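You operate a simulated robot arm through the tools that you are given. There is no shell and no other tool.

The job below is to be done with a simulated robot arm. You get a single attempt, and the scene is never put back.

JOB
On cabinet A start the dry run, hold it while it runs, then press reset and ref.
Fine: each button once; let the ref run end; work no other control on the cabinet or readout box.

Only the result counts: the job must be done as asked and must still hold three seconds after the hand-in. Knocking over, shifting, dropping, spilling or breaking anything else fails it.

ROBOT AND FRAMES
A 6-joint arm with a two-finger parallel gripper, fixed in place. Base frame: the origin is on the floor under the middle of its stand, x ahead of it, y to its left, z up. Units: mm, degrees, N and s.
With the tool pointing down near the work surface it reaches from about 100 to 580 mm from the base axis. Its first joint turns from -66.0 to 66.0 degrees. Payload 2.7 kg.
The TCP is the grasp point between the finger pads, 23 mm short of the fingertips. In the tool frame z runs along the fingers and y along their closing line. Largest opening 94 mm; finger width 38, thickness 10; the body of the gripper, 54 by 96 mm, starts 39 mm behind the TCP.
Orientation is that of the tool frame in the base frame, as a unit quaternion [x, y, z, w]. With the fingers straight down and closing along the base's y, the tool's x points along the base's -x, its y along +y and its z along -z.

CONTROLS
- The arm moves only by the tool jog_arm. Its argument "plan" is text: rows parted by semicolons, each of 7 numbers parted by spaces: the shift along the tool's x, y, z in units of 400 mm (1.0 is 400 mm), then the turn, a rotation vector about the tool's x, y, z in units of 45 degrees (1.0 is 45 degrees), then the finger opening in mm, from 0 to 94. In form: dx dy dz rx ry rz hand; .... A call has 1 to 20 rows; each row is the pose to reach, as a shift and turn from the pose commanded when the call began, along the tool's axes at that moment. A call with a number of a shift or a turn outside -1 to 1 is refused whole. A row lasts 0.2 s, in which the tool goes at most 50 mm and 8.6 degrees; a call with a longer step from one row to the next is refused whole, and so is a gripper value outside its range. Where a pose cannot be reached the arm comes as near as it can. A force on the tool above 40 N (or 10 N above the force at the start of the call, whichever is more), or a blocked arm, ends the call early, and 0.2 s more pass. Each finger travels about 45 mm/s and halts on what it meets, pressing with about 21 N; the grip force reading is that of the motor and also rises with nothing between the fingers. The clock runs only during rows and for 0.2 s after the last one: add rows that repeat a pose to give the fingers time. It gives the time, the measured TCP pose, the force on the tool (base axes), the opening and the grip force at its end, in the units of the frame above (readings bear some noise), with the torque about the TCP (base axes, N m) and any sound that the robot's microphone picked up.
- Cameras (640 x 400 px; columns grow to the right, rows downward): "scene" is fixed at [91.5, -441.6, 1421]; the picture's right is [0.62, -0.78, 0.00], its down [-0.32, -0.26, -0.91] and it looks along [0.71, 0.57, -0.41] (base axes); focal length 283 px, centre (320, 200). "wrist" rides on the gripper at [86, 16, -75] in the tool frame; the picture's right is [-0.18, 0.98, 0.00], its down [-0.58, -0.11, -0.81] and it looks along [-0.79, -0.15, 0.59] (tool axes); focal length 243 px, centre (320, 200). There is no depth. A picture from a camera that has moved, and an enlarged one, comes with that camera's place and axes in the base frame and with its lens.
- grab_frame(camera): a new picture of that camera. The clock stands still meanwhile.
- close_up(camera, box): a new picture of the part [left, top, right, bottom] of that camera's present view, enlarged. The clock stands still meanwhile.
- sign_off(): hands the job in; it is judged then, once.

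Places have to be worked out from the pictures, the camera data and where the tool is seen. Open the gripper and draw the arm clear of the work before you hand the job in, unless the task says otherwise.

The tools are called after ">>>" as name(argument=value, ...) on one line, values as JSON. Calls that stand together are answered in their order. jog_arm: Moves the arm, as the interface text tells. Its arguments: {"type":"object","properties":{"plan":{"type":"string"}},"required":["plan"]} The other tools are called the same way: grab_frame (camera) takes a picture; close_up (camera, box) takes an enlarged picture of a part of a camera's view; sign_off () hands the job in.

At the start:

```text
time_s: 0.0
position: [285.5, -64.5, 1344.0]
ee_rot: [0.001, 1.0, 0.0, 0.002]
force: [-0.6, -0.2, -0.1]
wrist_torque: [-0.01, -0.05, 0.0]
gripper_width: 93.9
gripper_force: 0.1
```

scene: 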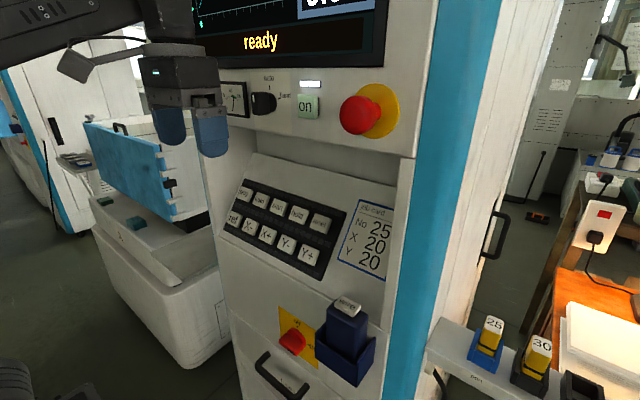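
wrist: 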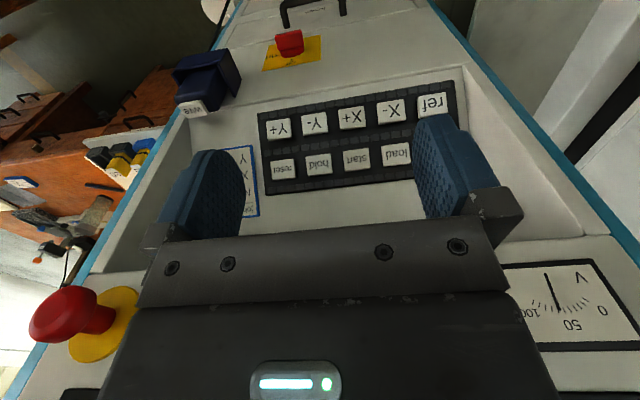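

The pictures show a cabinet with a two-row keypad (auto?/load/start/hold/reset; ref/X-/X+/Y-/Y+). I'll look closer before moving.

>>> close_up(camera="scene", box=[220, 160, 400, 290])

>>> close_up(camera="scene", box=[190, 0, 410, 140])

>>> close_up(camera="wrist", box=[170, 20, 490, 220])

>>> close_up(camera="scene", box=[220, 260, 640, 400])

```text
3.08 times, centred on (310, 225) of scene
camera zoom: at [91.5, -441.6, 1421.0], right [0.62, -0.78, 0.0], down [-0.32, -0.26, -0.91], along [0.71, 0.57, -0.41], focal length 871 px, centre (351, 123)
```

zoom: 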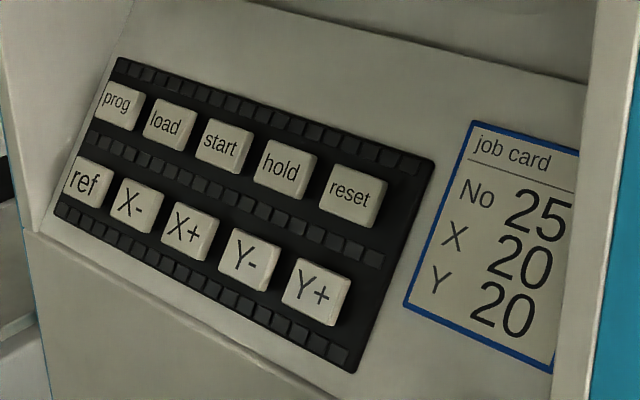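

```text
2.86 times, centred on (300, 70) of scene
camera zoom: at [91.5, -441.6, 1421.0], right [0.62, -0.78, 0.0], down [-0.32, -0.26, -0.91], along [0.71, 0.57, -0.41], focal length 808 px, centre (377, 571)
```

zoom: 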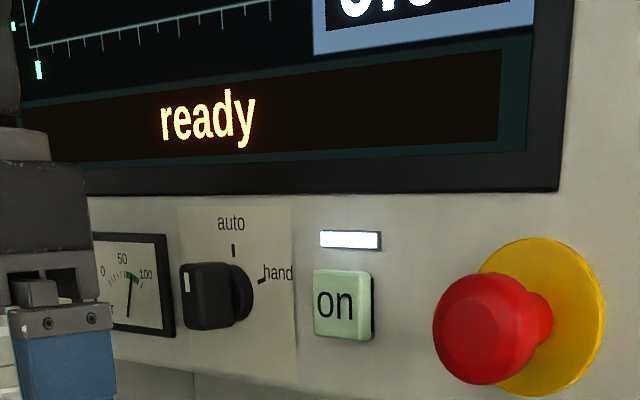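

```text
2.00 times, centred on (330, 120) of wrist
camera zoom: at [199.9, -49.4, 1417.0], right [0.18, 0.98, 0.0], down [0.58, -0.11, 0.81], along [0.79, -0.15, -0.59], focal length 485 px, centre (300, 360)
```

zoom: 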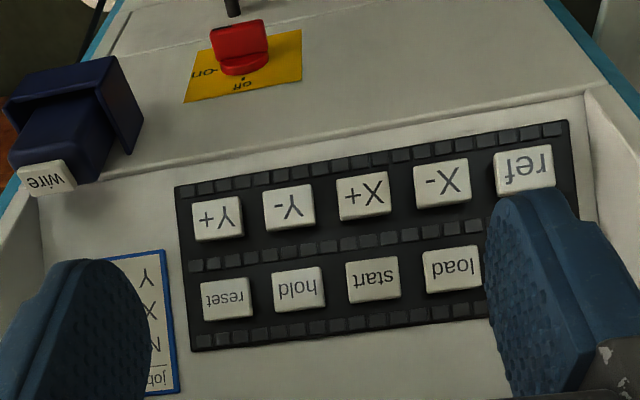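

```text
1.52 times, centred on (430, 330) of scene
camera zoom: at [91.5, -441.6, 1421.0], right [0.62, -0.78, 0.0], down [-0.32, -0.26, -0.91], along [0.71, 0.57, -0.41], focal length 431 px, centre (152, 2)
```

zoom: 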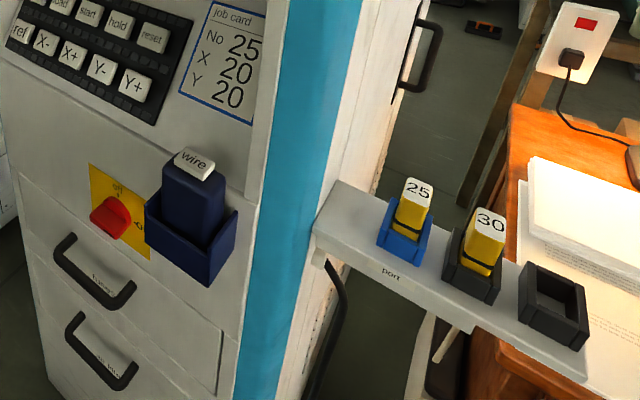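

Rough triangulation puts the keys on a slope facing back and up: start near (451,-44,1165), hold near (451,-98,1165), reset near (452,-154,1165) and ref near (412,65,1119). I'll close the fingers, back off a little and tilt the tool towards the panel for a better look, without touching anything.

>>> jog_arm(plan="0.03 0 0 0 -0.17 0 0; 0.06 0 0 0 -0.34 0 0; 0.09 0 0 0 -0.51 0 0; 0.12 0 0 0 -0.68 0 0; 0.15 0 0 0 -0.85 0 0; 0.15 0 0 0 -1.0 0 0; 0.15 0 0 0 -1.0 0 0")

```text
time_s: 1.6
position: [225.9, -64.4, 1343.5]
ee_rot: [0.0, 0.923, 0.001, 0.385]
force: [0.0, 0.1, -0.8]
wrist_torque: [0.0, 0.0, -0.02]
gripper_width: 0.2
gripper_force: 20.4
```

The tool is now tilted 45° with the fingers closed. I'll take fresh pictures to study the panel, screen and knob.

>>> grab_frame(camera="scene")

>>> grab_frame(camera="wrist")

```text
taken
```

scene: 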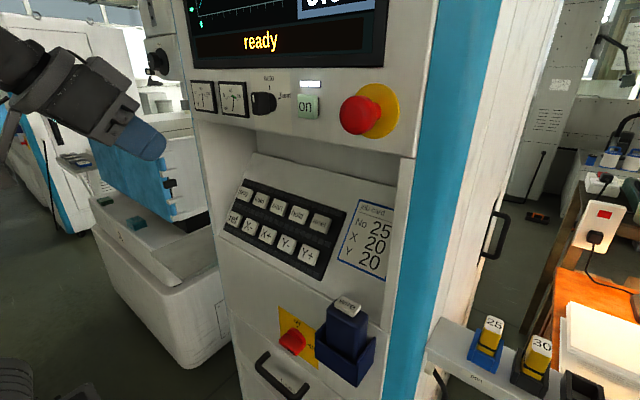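

```text
taken
camera wrist: at [112.7, -48.9, 1333.8], right [0.13, 0.98, 0.13], down [-0.16, -0.11, 0.98], along [0.98, -0.15, 0.15], focal length 243 px, centre (320, 200)
```

wrist: 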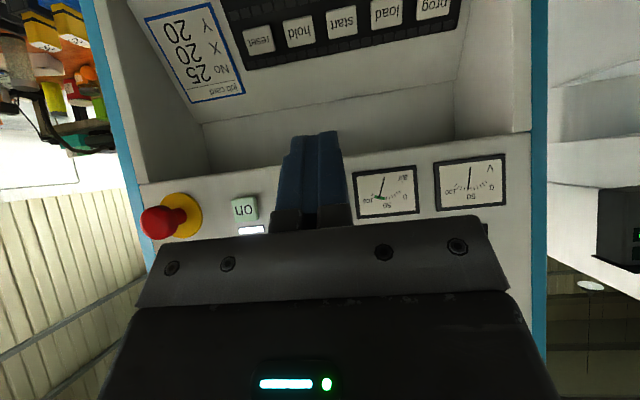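

The panel is now clearer; I'll zoom in on the knob, the display and the keypad.

>>> close_up(camera="scene", box=[190, 60, 330, 147])

>>> close_up(camera="scene", box=[180, 0, 400, 60])

>>> close_up(camera="wrist", box=[200, 0, 520, 200])

>>> close_up(camera="scene", box=[215, 160, 355, 290])

```text
4.57 times, centred on (260, 104) of scene
camera zoom: at [91.4, -441.6, 1421.0], right [0.62, -0.78, 0.0], down [-0.32, -0.26, -0.91], along [0.71, 0.57, -0.41], focal length 1293 px, centre (594, 641)
```

zoom: 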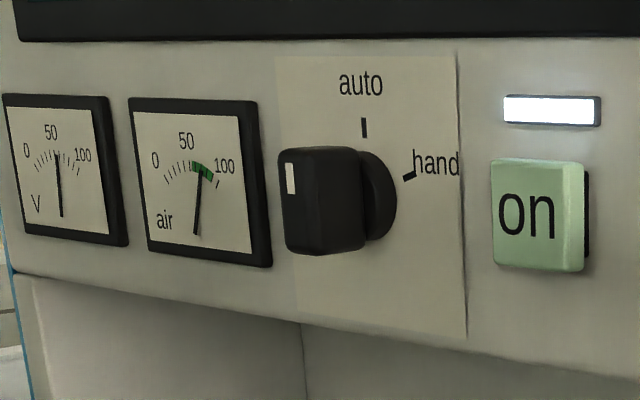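

```text
2.91 times, centred on (290, 30) of scene
camera zoom: at [91.4, -441.6, 1421.0], right [0.62, -0.78, 0.0], down [-0.32, -0.26, -0.91], along [0.71, 0.57, -0.41], focal length 823 px, centre (407, 694)
```

zoom: 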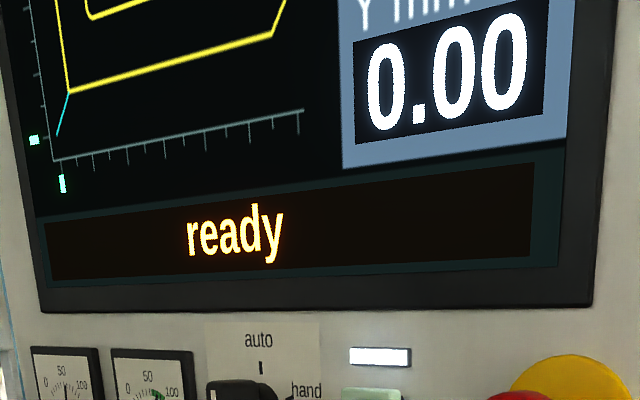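

```text
2.00 times, centred on (360, 100) of wrist
camera zoom: at [112.7, -48.9, 1333.8], right [0.13, 0.98, 0.13], down [-0.16, -0.11, 0.98], along [0.98, -0.15, 0.15], focal length 485 px, centre (240, 400)
```

zoom: 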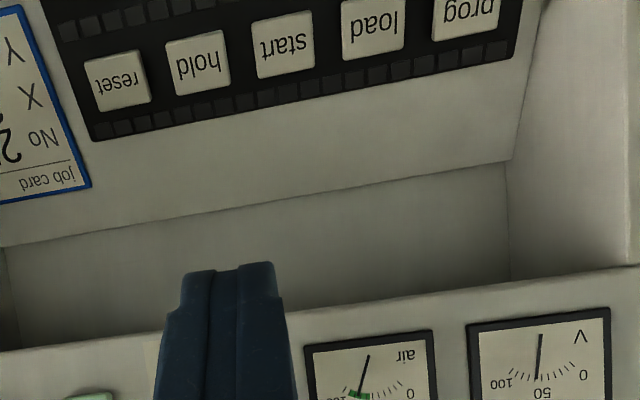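

```text
3.08 times, centred on (285, 225) of scene
camera zoom: at [91.4, -441.6, 1421.0], right [0.62, -0.78, 0.0], down [-0.32, -0.26, -0.91], along [0.71, 0.57, -0.41], focal length 871 px, centre (428, 123)
```

zoom: 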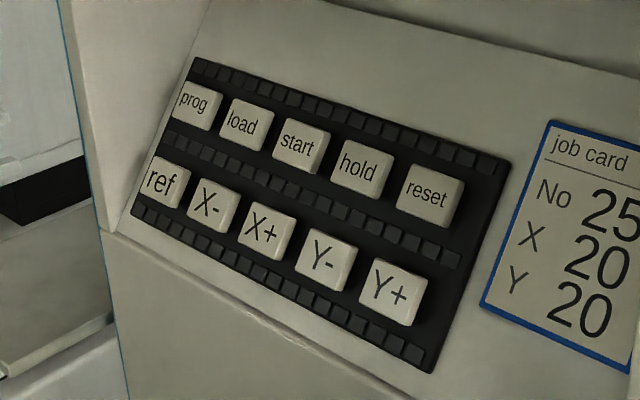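

Display shows "ready", knob is at auto, and the second view confirms start near (451,-44,1165) on a slope of roughly 52°. I'll move to about 40 mm in front of "start" along its normal, tilting the tool to about 52°.

>>> jog_arm(plan="-0.0075 0.0064 0.07 0 -0.019 0 0; -0.015 0.0128 0.14 0 -0.037 0 0; -0.0225 0.0191 0.21 0 -0.056 0 0; -0.03 0.0255 0.28 0 -0.075 0 0; -0.0375 0.0319 0.35 0 -0.093 0 0; -0.045 0.0383 0.42 0 -0.112 0 0; -0.0525 0.0446 0.49 0 -0.13 0 0; -0.0602 0.051 0.5575 0 -0.149 0 0; -0.0602 0.051 0.5575 0 -0.149 0 0")

```text
time_s: 3.6
position: [401.4, -45.5, 1205.3]
ee_rot: [0.001, 0.899, 0.0, 0.437]
force: [1.8, -0.9, 0.3]
wrist_torque: [-0.01, 0.0, 0.02]
gripper_width: 0.0
gripper_force: 20.8
```

The tool is at (401,-45.5,1205) as planned. I'll check both cameras for alignment with the start key before pressing.

>>> grab_frame(camera="wrist")

>>> close_up(camera="scene", box=[180, 130, 400, 290])

>>> close_up(camera="wrist", box=[160, 0, 480, 200])

```text
taken
camera wrist: at [290.8, -30.1, 1181.5], right [0.11, 0.98, 0.15], down [-0.28, -0.11, 0.95], along [0.95, -0.15, 0.26], focal length 243 px, centre (320, 200)
```

wrist: 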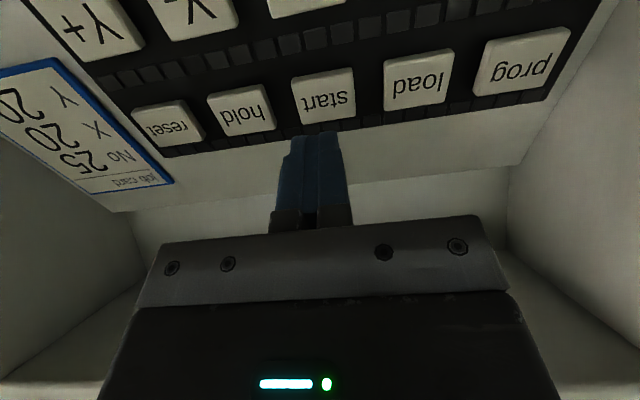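

```text
2.50 times, centred on (290, 210) of scene
camera zoom: at [91.5, -441.6, 1421.0], right [0.62, -0.78, 0.0], down [-0.32, -0.26, -0.91], along [0.71, 0.57, -0.41], focal length 707 px, centre (395, 175)
```

zoom: 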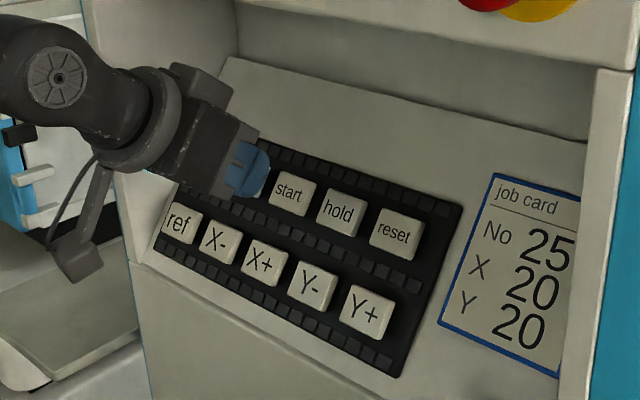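

```text
2.00 times, centred on (320, 100) of wrist
camera zoom: at [290.8, -30.1, 1181.5], right [0.11, 0.98, 0.15], down [-0.28, -0.11, 0.95], along [0.95, -0.15, 0.26], focal length 485 px, centre (320, 400)
```

zoom: 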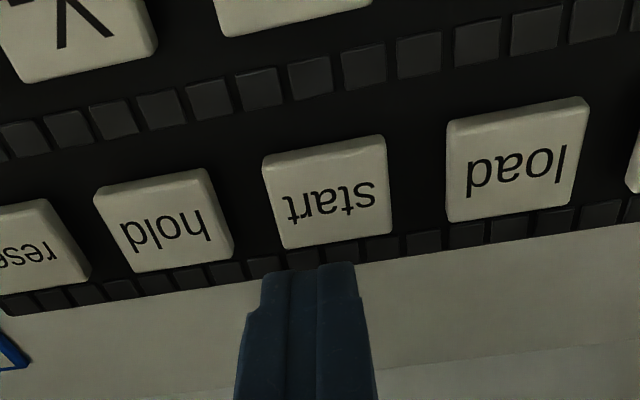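

The fingertips line up with "start" within a few mm. I'll advance 34 mm to just short of the key with a small centring shift.

>>> jog_arm(plan="0.004 0.0025 0.03 0 0 0 0; 0.0075 0.005 0.06 0 0 0 0; 0.0075 0.005 0.085 0 0 0 0; 0.0075 0.005 0.085 0 0 0 0")

>>> close_up(camera="wrist", box=[200, 50, 440, 200])

>>> close_up(camera="scene", box=[220, 150, 340, 250])

```text
time_s: 4.6
position: [424.2, -43.2, 1180.0]
ee_rot: [0.001, 0.899, 0.0, 0.437]
force: [0.2, 0.0, 0.9]
wrist_torque: [0.0, -0.02, -0.02]
gripper_width: 0.0
gripper_force: 20.9
```

```text
2.67 times, centred on (320, 125) of wrist
camera zoom: at [313.6, -27.5, 1157.4], right [0.11, 0.98, 0.15], down [-0.28, -0.11, 0.95], along [0.95, -0.15, 0.26], focal length 647 px, centre (320, 400)
```

zoom: 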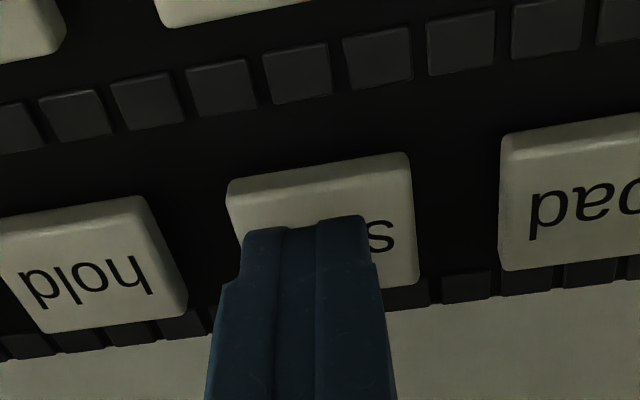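

```text
4.00 times, centred on (280, 200) of scene
camera zoom: at [91.5, -441.6, 1421.0], right [0.62, -0.78, 0.0], down [-0.32, -0.26, -0.91], along [0.71, 0.57, -0.41], focal length 1132 px, centre (480, 200)
```

zoom: 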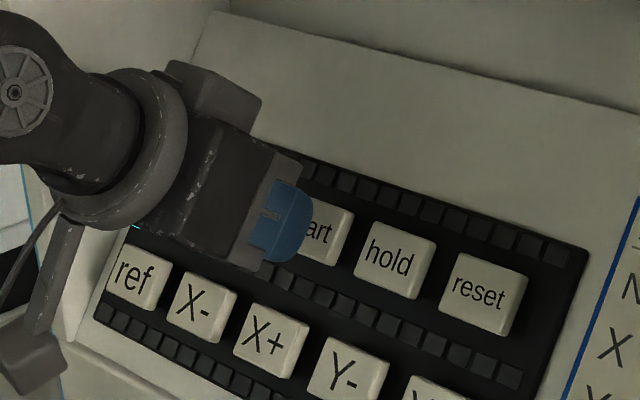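

The fingertips sit over the key with about 6–8 mm to go and no contact force yet. I'll push in 1 mm steps for 8 mm and read the force.

>>> jog_arm(plan="0 0 0.005 0 0 0 0; 0 0 0.0075 0 0 0 0; 0 0 0.01 0 0 0 0; 0 0 0.0125 0 0 0 0; 0 0 0.015 0 0 0 0; 0 0 0.0175 0 0 0 0; 0 0 0.02 0 0 0 0")

```text
time_s: 6.2
position: [432.9, -42.8, 1173.9]
ee_rot: [0.0, 0.899, 0.001, 0.438]
force: [-0.1, 0.7, 0.3]
wrist_torque: [0.02, 0.01, 0.01]
gripper_width: 0.0
gripper_force: 20.7
```

No force yet at tip ≈ (451,-43,1160). I'll look at how far the key still is.

>>> close_up(camera="wrist", box=[200, 50, 440, 200])

>>> close_up(camera="scene", box=[240, 170, 320, 236])

```text
2.67 times, centred on (320, 125) of wrist
camera zoom: at [320.9, -26.9, 1151.9], right [0.11, 0.98, 0.15], down [-0.28, -0.11, 0.95], along [0.95, -0.15, 0.26], focal length 647 px, centre (320, 400)
```

zoom: 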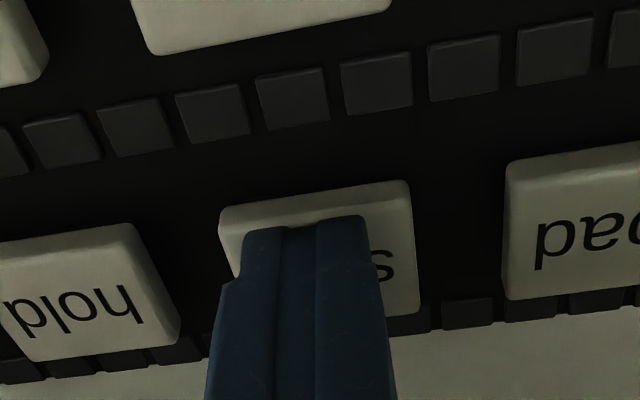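

```text
6.06 times, centred on (280, 203) of scene
camera zoom: at [91.5, -441.6, 1421.0], right [0.62, -0.78, 0.0], down [-0.32, -0.26, -0.91], along [0.71, 0.57, -0.41], focal length 1715 px, centre (562, 182)
```

zoom: 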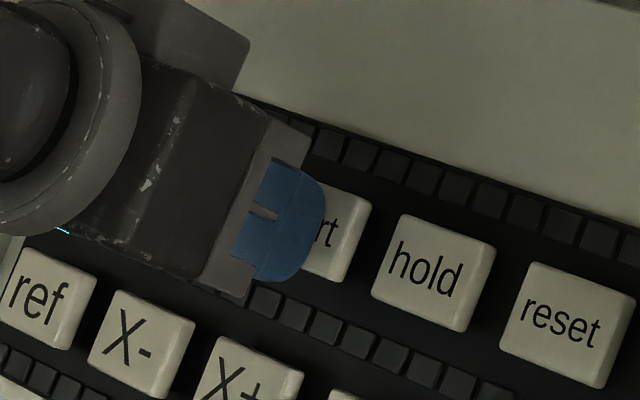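

The tip is very close to the key but not touching. I'll go on in 1 mm steps for another 5 mm.

>>> jog_arm(plan="0 0 0.0025 0 0 0 0; 0 0 0.005 0 0 0 0; 0 0 0.0075 0 0 0 0; 0 0 0.01 0 0 0 0; 0 0 0.0125 0 0 0 0")

```text
time_s: 7.4
position: [435.6, -43.5, 1172.5]
ee_rot: [0.0, 0.899, 0.001, 0.439]
force: [-1.7, -1.1, 0.3]
wrist_torque: [0.0, -0.02, -0.01]
gripper_width: 0.0
gripper_force: 21.0
heard: click
```

A click was heard with the tip about 3 mm further in. I'll check the display right away.

>>> close_up(camera="scene", box=[180, 0, 400, 130])

>>> close_up(camera="wrist", box=[200, 50, 440, 200])

```text
2.91 times, centred on (290, 65) of scene
camera zoom: at [91.4, -441.6, 1421.0], right [0.62, -0.78, 0.0], down [-0.32, -0.26, -0.91], along [0.71, 0.57, -0.41], focal length 823 px, centre (407, 593)
```

zoom: 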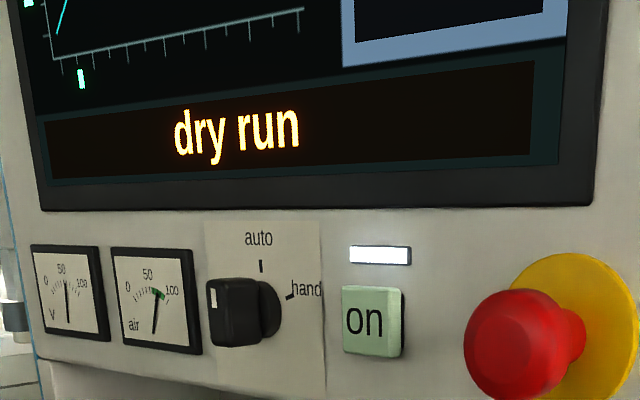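

```text
2.67 times, centred on (320, 125) of wrist
camera zoom: at [324.5, -26.8, 1149.3], right [0.11, 0.98, 0.15], down [-0.28, -0.11, 0.95], along [0.95, -0.15, 0.26], focal length 647 px, centre (320, 400)
```

zoom: 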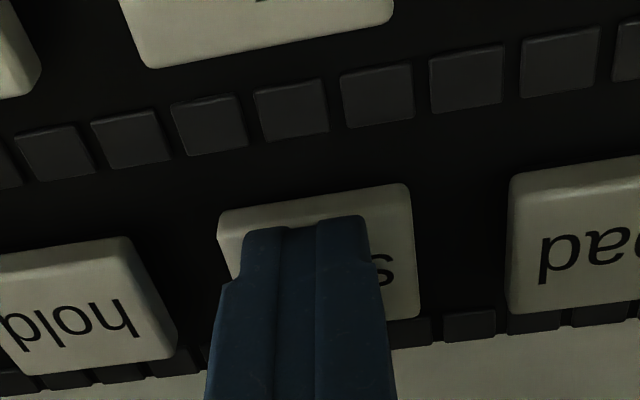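

The display reads "dry run", so start registered. I'll retract 20 mm, shift 54.5 mm to "hold" and press to the same depth.

>>> jog_arm(plan="0 0 -0.05 0 0 0 0; 0 -0.068 -0.05 0 0 0 0; 0 -0.136 -0.05 0 0 0 0; 0 -0.136 -0.045 0 0 0 0; 0 -0.136 -0.02 0 0 0 0; 0 -0.136 -0.0125 0 0 0 0; 0 -0.136 -0.0075 0 0 0 0; 0 -0.136 -0.0025 0 0 0 0; 0 -0.136 0 0 0 0 0; 0 -0.136 0 0 0 0 0")

>>> close_up(camera="scene", box=[180, 0, 400, 130])

>>> close_up(camera="wrist", box=[200, 50, 440, 200])

```text
time_s: 9.6
position: [436.3, -96.5, 1171.6]
ee_rot: [0.0, 0.899, 0.0, 0.437]
force: [-0.8, 0.2, 1.2]
wrist_torque: [0.01, -0.06, -0.04]
gripper_width: 0.2
gripper_force: 20.8
heard: click
```

```text
2.91 times, centred on (290, 65) of scene
camera zoom: at [91.4, -441.6, 1421.0], right [0.62, -0.78, 0.0], down [-0.32, -0.26, -0.91], along [0.71, 0.57, -0.41], focal length 823 px, centre (407, 593)
```

zoom: 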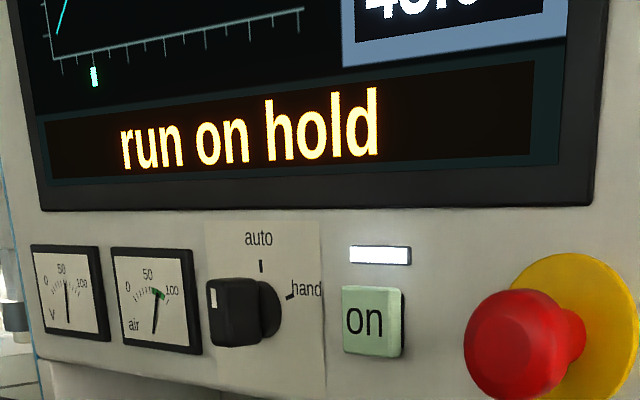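

```text
2.67 times, centred on (320, 125) of wrist
camera zoom: at [324.7, -81.7, 1148.8], right [0.11, 0.98, 0.15], down [-0.28, -0.11, 0.95], along [0.95, -0.15, 0.26], focal length 647 px, centre (320, 400)
```

zoom: 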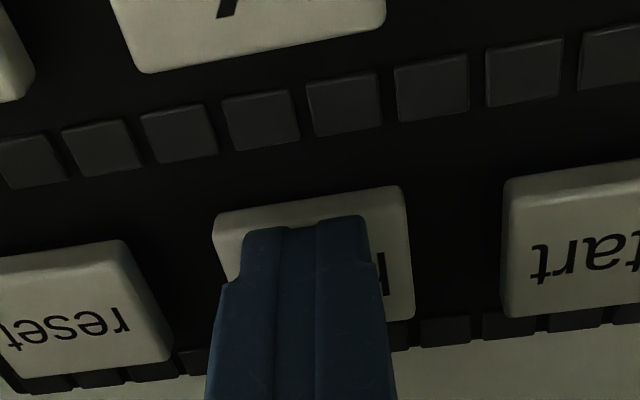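

The display now reads "run on hold". Next I retract, shift 55 mm to "reset" and press to the same depth.

>>> jog_arm(plan="0 0 -0.05 0 0 0 0; 0 -0.069 -0.05 0 0 0 0; 0 -0.1375 -0.05 0 0 0 0; 0 -0.1375 -0.045 0 0 0 0; 0 -0.1375 -0.02 0 0 0 0; 0 -0.1375 -0.0125 0 0 0 0; 0 -0.1375 -0.0075 0 0 0 0; 0 -0.1375 -0.0025 0 0 0 0; 0 -0.1375 0 0 0 0 0; 0 -0.1375 0 0 0 0 0")

>>> close_up(camera="scene", box=[180, 0, 400, 130])

>>> close_up(camera="wrist", box=[200, 50, 440, 200])

```text
time_s: 11.8
position: [436.3, -151.6, 1172.2]
ee_rot: [0.001, 0.899, 0.0, 0.437]
force: [-0.7, -0.5, 1.4]
wrist_torque: [0.0, -0.01, 0.02]
gripper_width: 0.1
gripper_force: 21.1
heard: click
```

```text
2.91 times, centred on (290, 65) of scene
camera zoom: at [91.4, -441.6, 1421.0], right [0.62, -0.78, 0.0], down [-0.32, -0.26, -0.91], along [0.71, 0.57, -0.41], focal length 823 px, centre (407, 593)
```

zoom: 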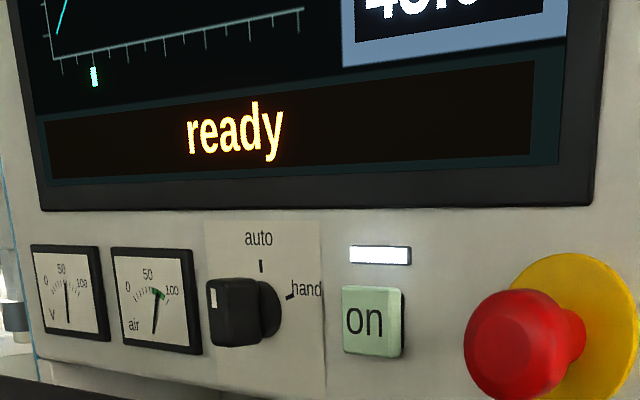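

```text
2.67 times, centred on (320, 125) of wrist
camera zoom: at [324.5, -135.9, 1149.0], right [0.11, 0.98, 0.15], down [-0.28, -0.11, 0.95], along [0.95, -0.15, 0.26], focal length 647 px, centre (320, 400)
```

zoom: 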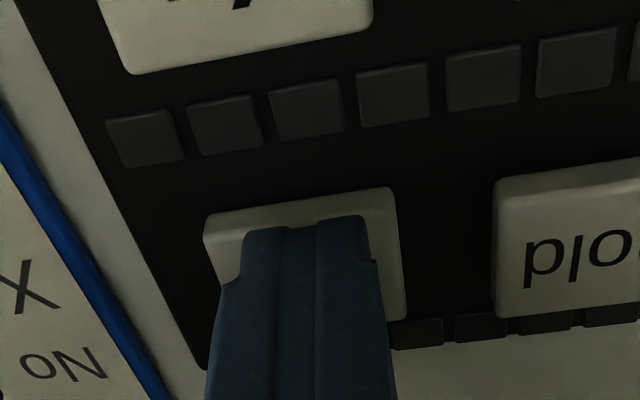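

The display is back to "ready" after reset. Now I retract 50 mm and shift to hover over "ref" (about 220 mm left, 61 mm down the slope), then verify by camera.

>>> jog_arm(plan="0 0 -0.04 0 0 0 0; 0 0 -0.09 0 0 0 0; 0 0 -0.125 0 0 0 0; 0.022 0.078 -0.125 0 0 0 0; 0.044 0.157 -0.125 0 0 0 0; 0.065 0.235 -0.125 0 0 0 0; 0.087 0.314 -0.125 0 0 0 0; 0.109 0.392 -0.125 0 0 0 0; 0.131 0.471 -0.125 0 0 0 0; 0.1525 0.549 -0.125 0 0 0 0; 0.1525 0.549 -0.125 0 0 0 0")

>>> close_up(camera="wrist", box=[160, 0, 480, 200])

>>> grab_frame(camera="scene")

>>> close_up(camera="scene", box=[180, 140, 360, 280])

```text
time_s: 14.2
position: [357.6, 67.2, 1155.8]
ee_rot: [0.001, 0.899, 0.0, 0.438]
force: [-0.6, 0.5, -0.3]
wrist_torque: [0.0, -0.02, 0.03]
gripper_width: 0.0
gripper_force: 21.1
```

```text
2.00 times, centred on (320, 100) of wrist
camera zoom: at [246.3, 83.5, 1131.7], right [0.11, 0.98, 0.14], down [-0.28, -0.11, 0.96], along [0.95, -0.15, 0.26], focal length 485 px, centre (320, 400)
```

zoom: 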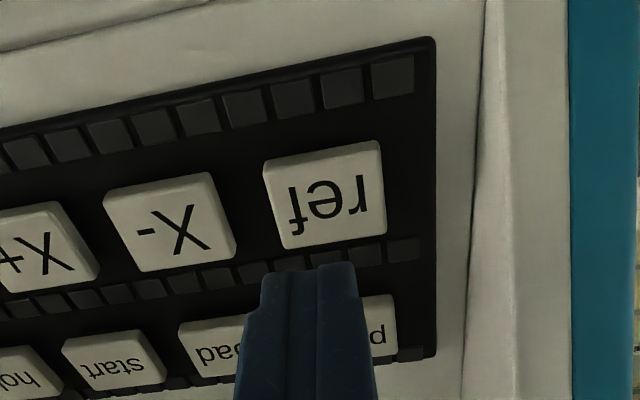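

```text
taken
```

scene: 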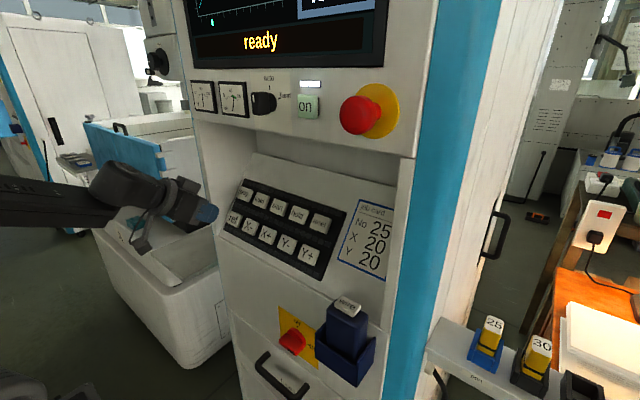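

```text
2.86 times, centred on (270, 210) of scene
camera zoom: at [91.5, -441.6, 1421.0], right [0.62, -0.78, 0.0], down [-0.32, -0.26, -0.91], along [0.71, 0.57, -0.41], focal length 808 px, centre (463, 171)
```

zoom: 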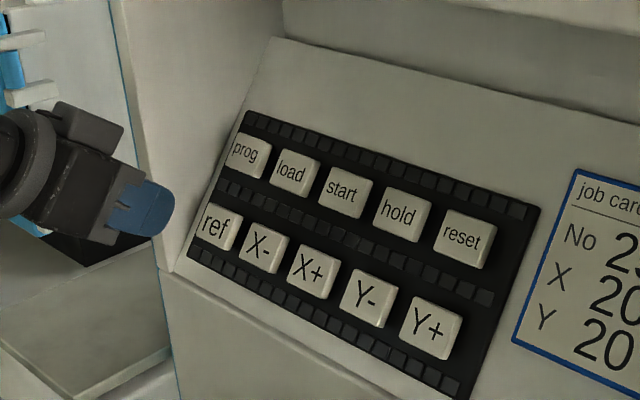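

The ref key projects to about (413,69,1110), within 2–3 mm of the tool axis. I'll press it in small steps to the same relative depth.

>>> jog_arm(plan="0.001 0.003 0.04 0 0 0 0; 0.002 0.005 0.08 0 0 0 0; 0.002 0.005 0.1 0 0 0 0; 0.002 0.005 0.105 0 0 0 0; 0.002 0.005 0.11 0 0 0 0; 0.002 0.005 0.115 0 0 0 0; 0.002 0.005 0.12 0 0 0 0; 0.002 0.005 0.125 0 0 0 0; 0.002 0.005 0.125 0 0 0 0")

>>> close_up(camera="scene", box=[180, 0, 400, 130])

>>> close_up(camera="wrist", box=[200, 50, 440, 200])

```text
time_s: 16.2
position: [398.7, 69.7, 1124.3]
ee_rot: [0.001, 0.899, 0.0, 0.437]
force: [0.3, 0.1, -0.4]
wrist_torque: [-0.03, 0.03, 0.01]
gripper_width: 0.0
gripper_force: 21.1
```

```text
2.91 times, centred on (290, 65) of scene
camera zoom: at [91.5, -441.6, 1421.0], right [0.62, -0.78, 0.0], down [-0.32, -0.26, -0.91], along [0.71, 0.57, -0.41], focal length 823 px, centre (407, 593)
```

zoom: 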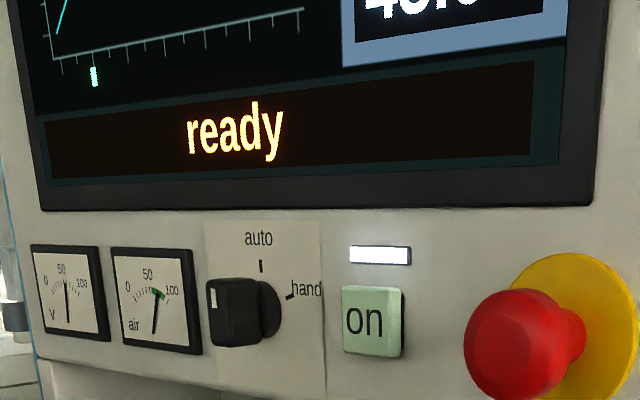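

```text
2.67 times, centred on (320, 125) of wrist
camera zoom: at [286.9, 85.6, 1101.4], right [0.11, 0.98, 0.15], down [-0.28, -0.11, 0.95], along [0.95, -0.15, 0.26], focal length 647 px, centre (320, 400)
```

zoom: 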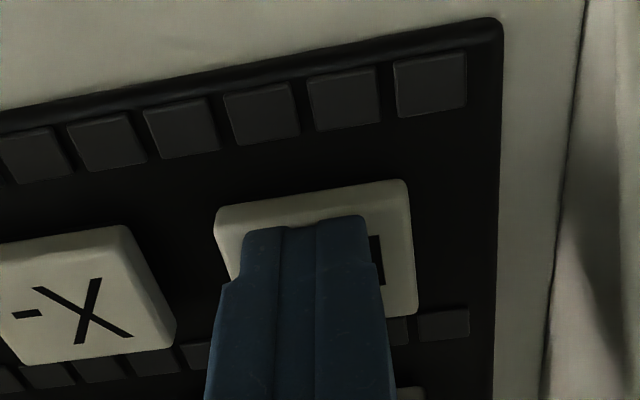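

No click yet and still "ready"; the lower row seems slightly deeper. I'll push on in 1 mm steps for 3 mm.

>>> jog_arm(plan="0 0 0.0025 0 0 0 0; 0 0 0.005 0 0 0 0; 0 0 0.0075 0 0 0 0")

>>> close_up(camera="scene", box=[180, 0, 400, 130])

```text
time_s: 17.0
position: [401.4, 69.2, 1120.8]
ee_rot: [0.001, 0.899, 0.0, 0.437]
force: [-2.2, 1.2, 2.2]
wrist_torque: [0.01, -0.1, 0.0]
gripper_width: 0.0
gripper_force: 21.4
heard: click
```

```text
2.91 times, centred on (290, 65) of scene
camera zoom: at [91.3, -441.6, 1421.0], right [0.62, -0.78, 0.0], down [-0.32, -0.26, -0.91], along [0.71, 0.57, -0.41], focal length 823 px, centre (407, 593)
```

zoom: 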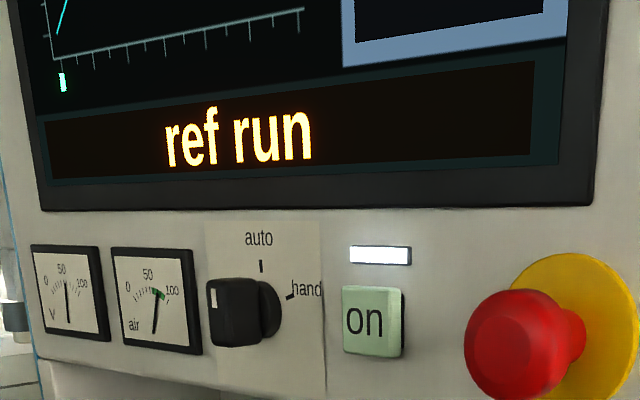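

"ref run" is showing. I'll retract straight back 140 mm, open the gripper once clear, and let the run proceed.

>>> jog_arm(plan="0 0 -0.04 0 0 0 0; 0 0 -0.09 0 0 0 0; 0 0 -0.15 0 0 0 0; 0 0 -0.21 0 0 0 0; 0 0 -0.28 0 0 0 0; 0 0 -0.35 0 0 0 0; 0 0 -0.35 0 0 0 60; 0 0 -0.35 0 0 0 60; 0 0 -0.35 0 0 0 60; 0 0 -0.35 0 0 0 60; 0 0 -0.35 0 0 0 60; 0 0 -0.35 0 0 0 60; 0 0 -0.35 0 0 0 60; 0 0 -0.35 0 0 0 60; 0 0 -0.35 0 0 0 60")

>>> grab_frame(camera="scene")

```text
time_s: 20.2
position: [290.9, 69.4, 1208.7]
ee_rot: [0.001, 0.899, 0.0, 0.438]
force: [0.1, 0.4, -0.1]
wrist_torque: [0.01, -0.03, 0.02]
gripper_width: 60.0
gripper_force: 0.0
```

```text
taken
```

scene: 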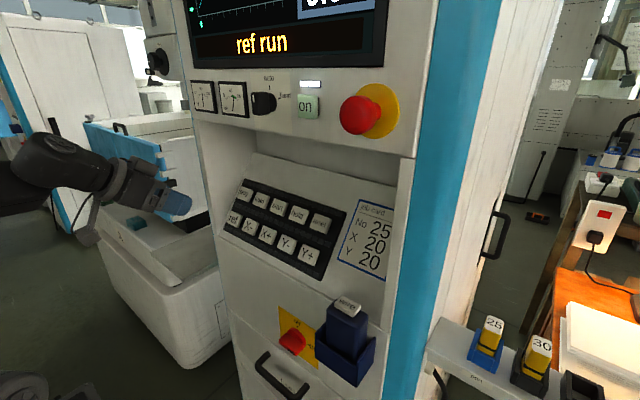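

The arm is clear and the gripper is open; the display still reads "ref run". I'll wait in place for another 4 s.

>>> jog_arm(plan="0 0 0 0 0 0 60; 0 0 0 0 0 0 60; 0 0 0 0 0 0 60; 0 0 0 0 0 0 60; 0 0 0 0 0 0 60; 0 0 0 0 0 0 60; 0 0 0 0 0 0 60; 0 0 0 0 0 0 60; 0 0 0 0 0 0 60; 0 0 0 0 0 0 60; 0 0 0 0 0 0 60; 0 0 0 0 0 0 60; 0 0 0 0 0 0 60; 0 0 0 0 0 0 60; 0 0 0 0 0 0 60; 0 0 0 0 0 0 60; 0 0 0 0 0 0 60; 0 0 0 0 0 0 60; 0 0 0 0 0 0 60; 0 0 0 0 0 0 60")

>>> close_up(camera="scene", box=[180, 0, 400, 130])

```text
time_s: 24.4
position: [292.1, 69.1, 1208.4]
ee_rot: [0.0, 0.899, 0.0, 0.437]
force: [-0.2, -0.7, -0.6]
wrist_torque: [0.01, 0.02, -0.02]
gripper_width: 59.9
gripper_force: 0.1
```

```text
2.91 times, centred on (290, 65) of scene
camera zoom: at [91.5, -441.6, 1421.0], right [0.62, -0.78, 0.0], down [-0.32, -0.26, -0.91], along [0.71, 0.57, -0.41], focal length 823 px, centre (407, 593)
```

zoom: 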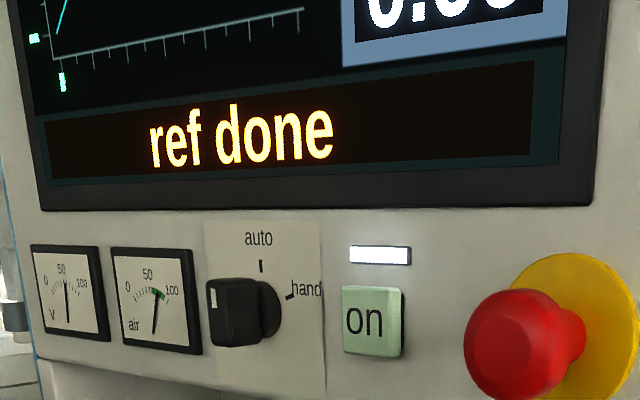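

The display shows "ref done" with the axis readout back at 0.00. Each key was pressed once, the gripper is open and the arm is clear, so I'm handing in.

>>> sign_off()

```text
The job is handed in.
```

The job is done and handed in. I pressed start, hold, reset and ref once each, in that order, and the display confirmed every step:

| Key | Display after the press |
|---|---|
| start | "dry run" |
| hold | "run on hold" |
| reset | "ready" |
| ref | "ref run", then "ref done" |

I let the ref run finish before handing in; the axis value in view on the screen was back at 0.00. I used no other control, and nothing was knocked or moved. The arm is drawn back from the cabinet with the gripper open.

I saw no label reading "A". I took it to be this one because it was the only cabinet within the arm's reach.
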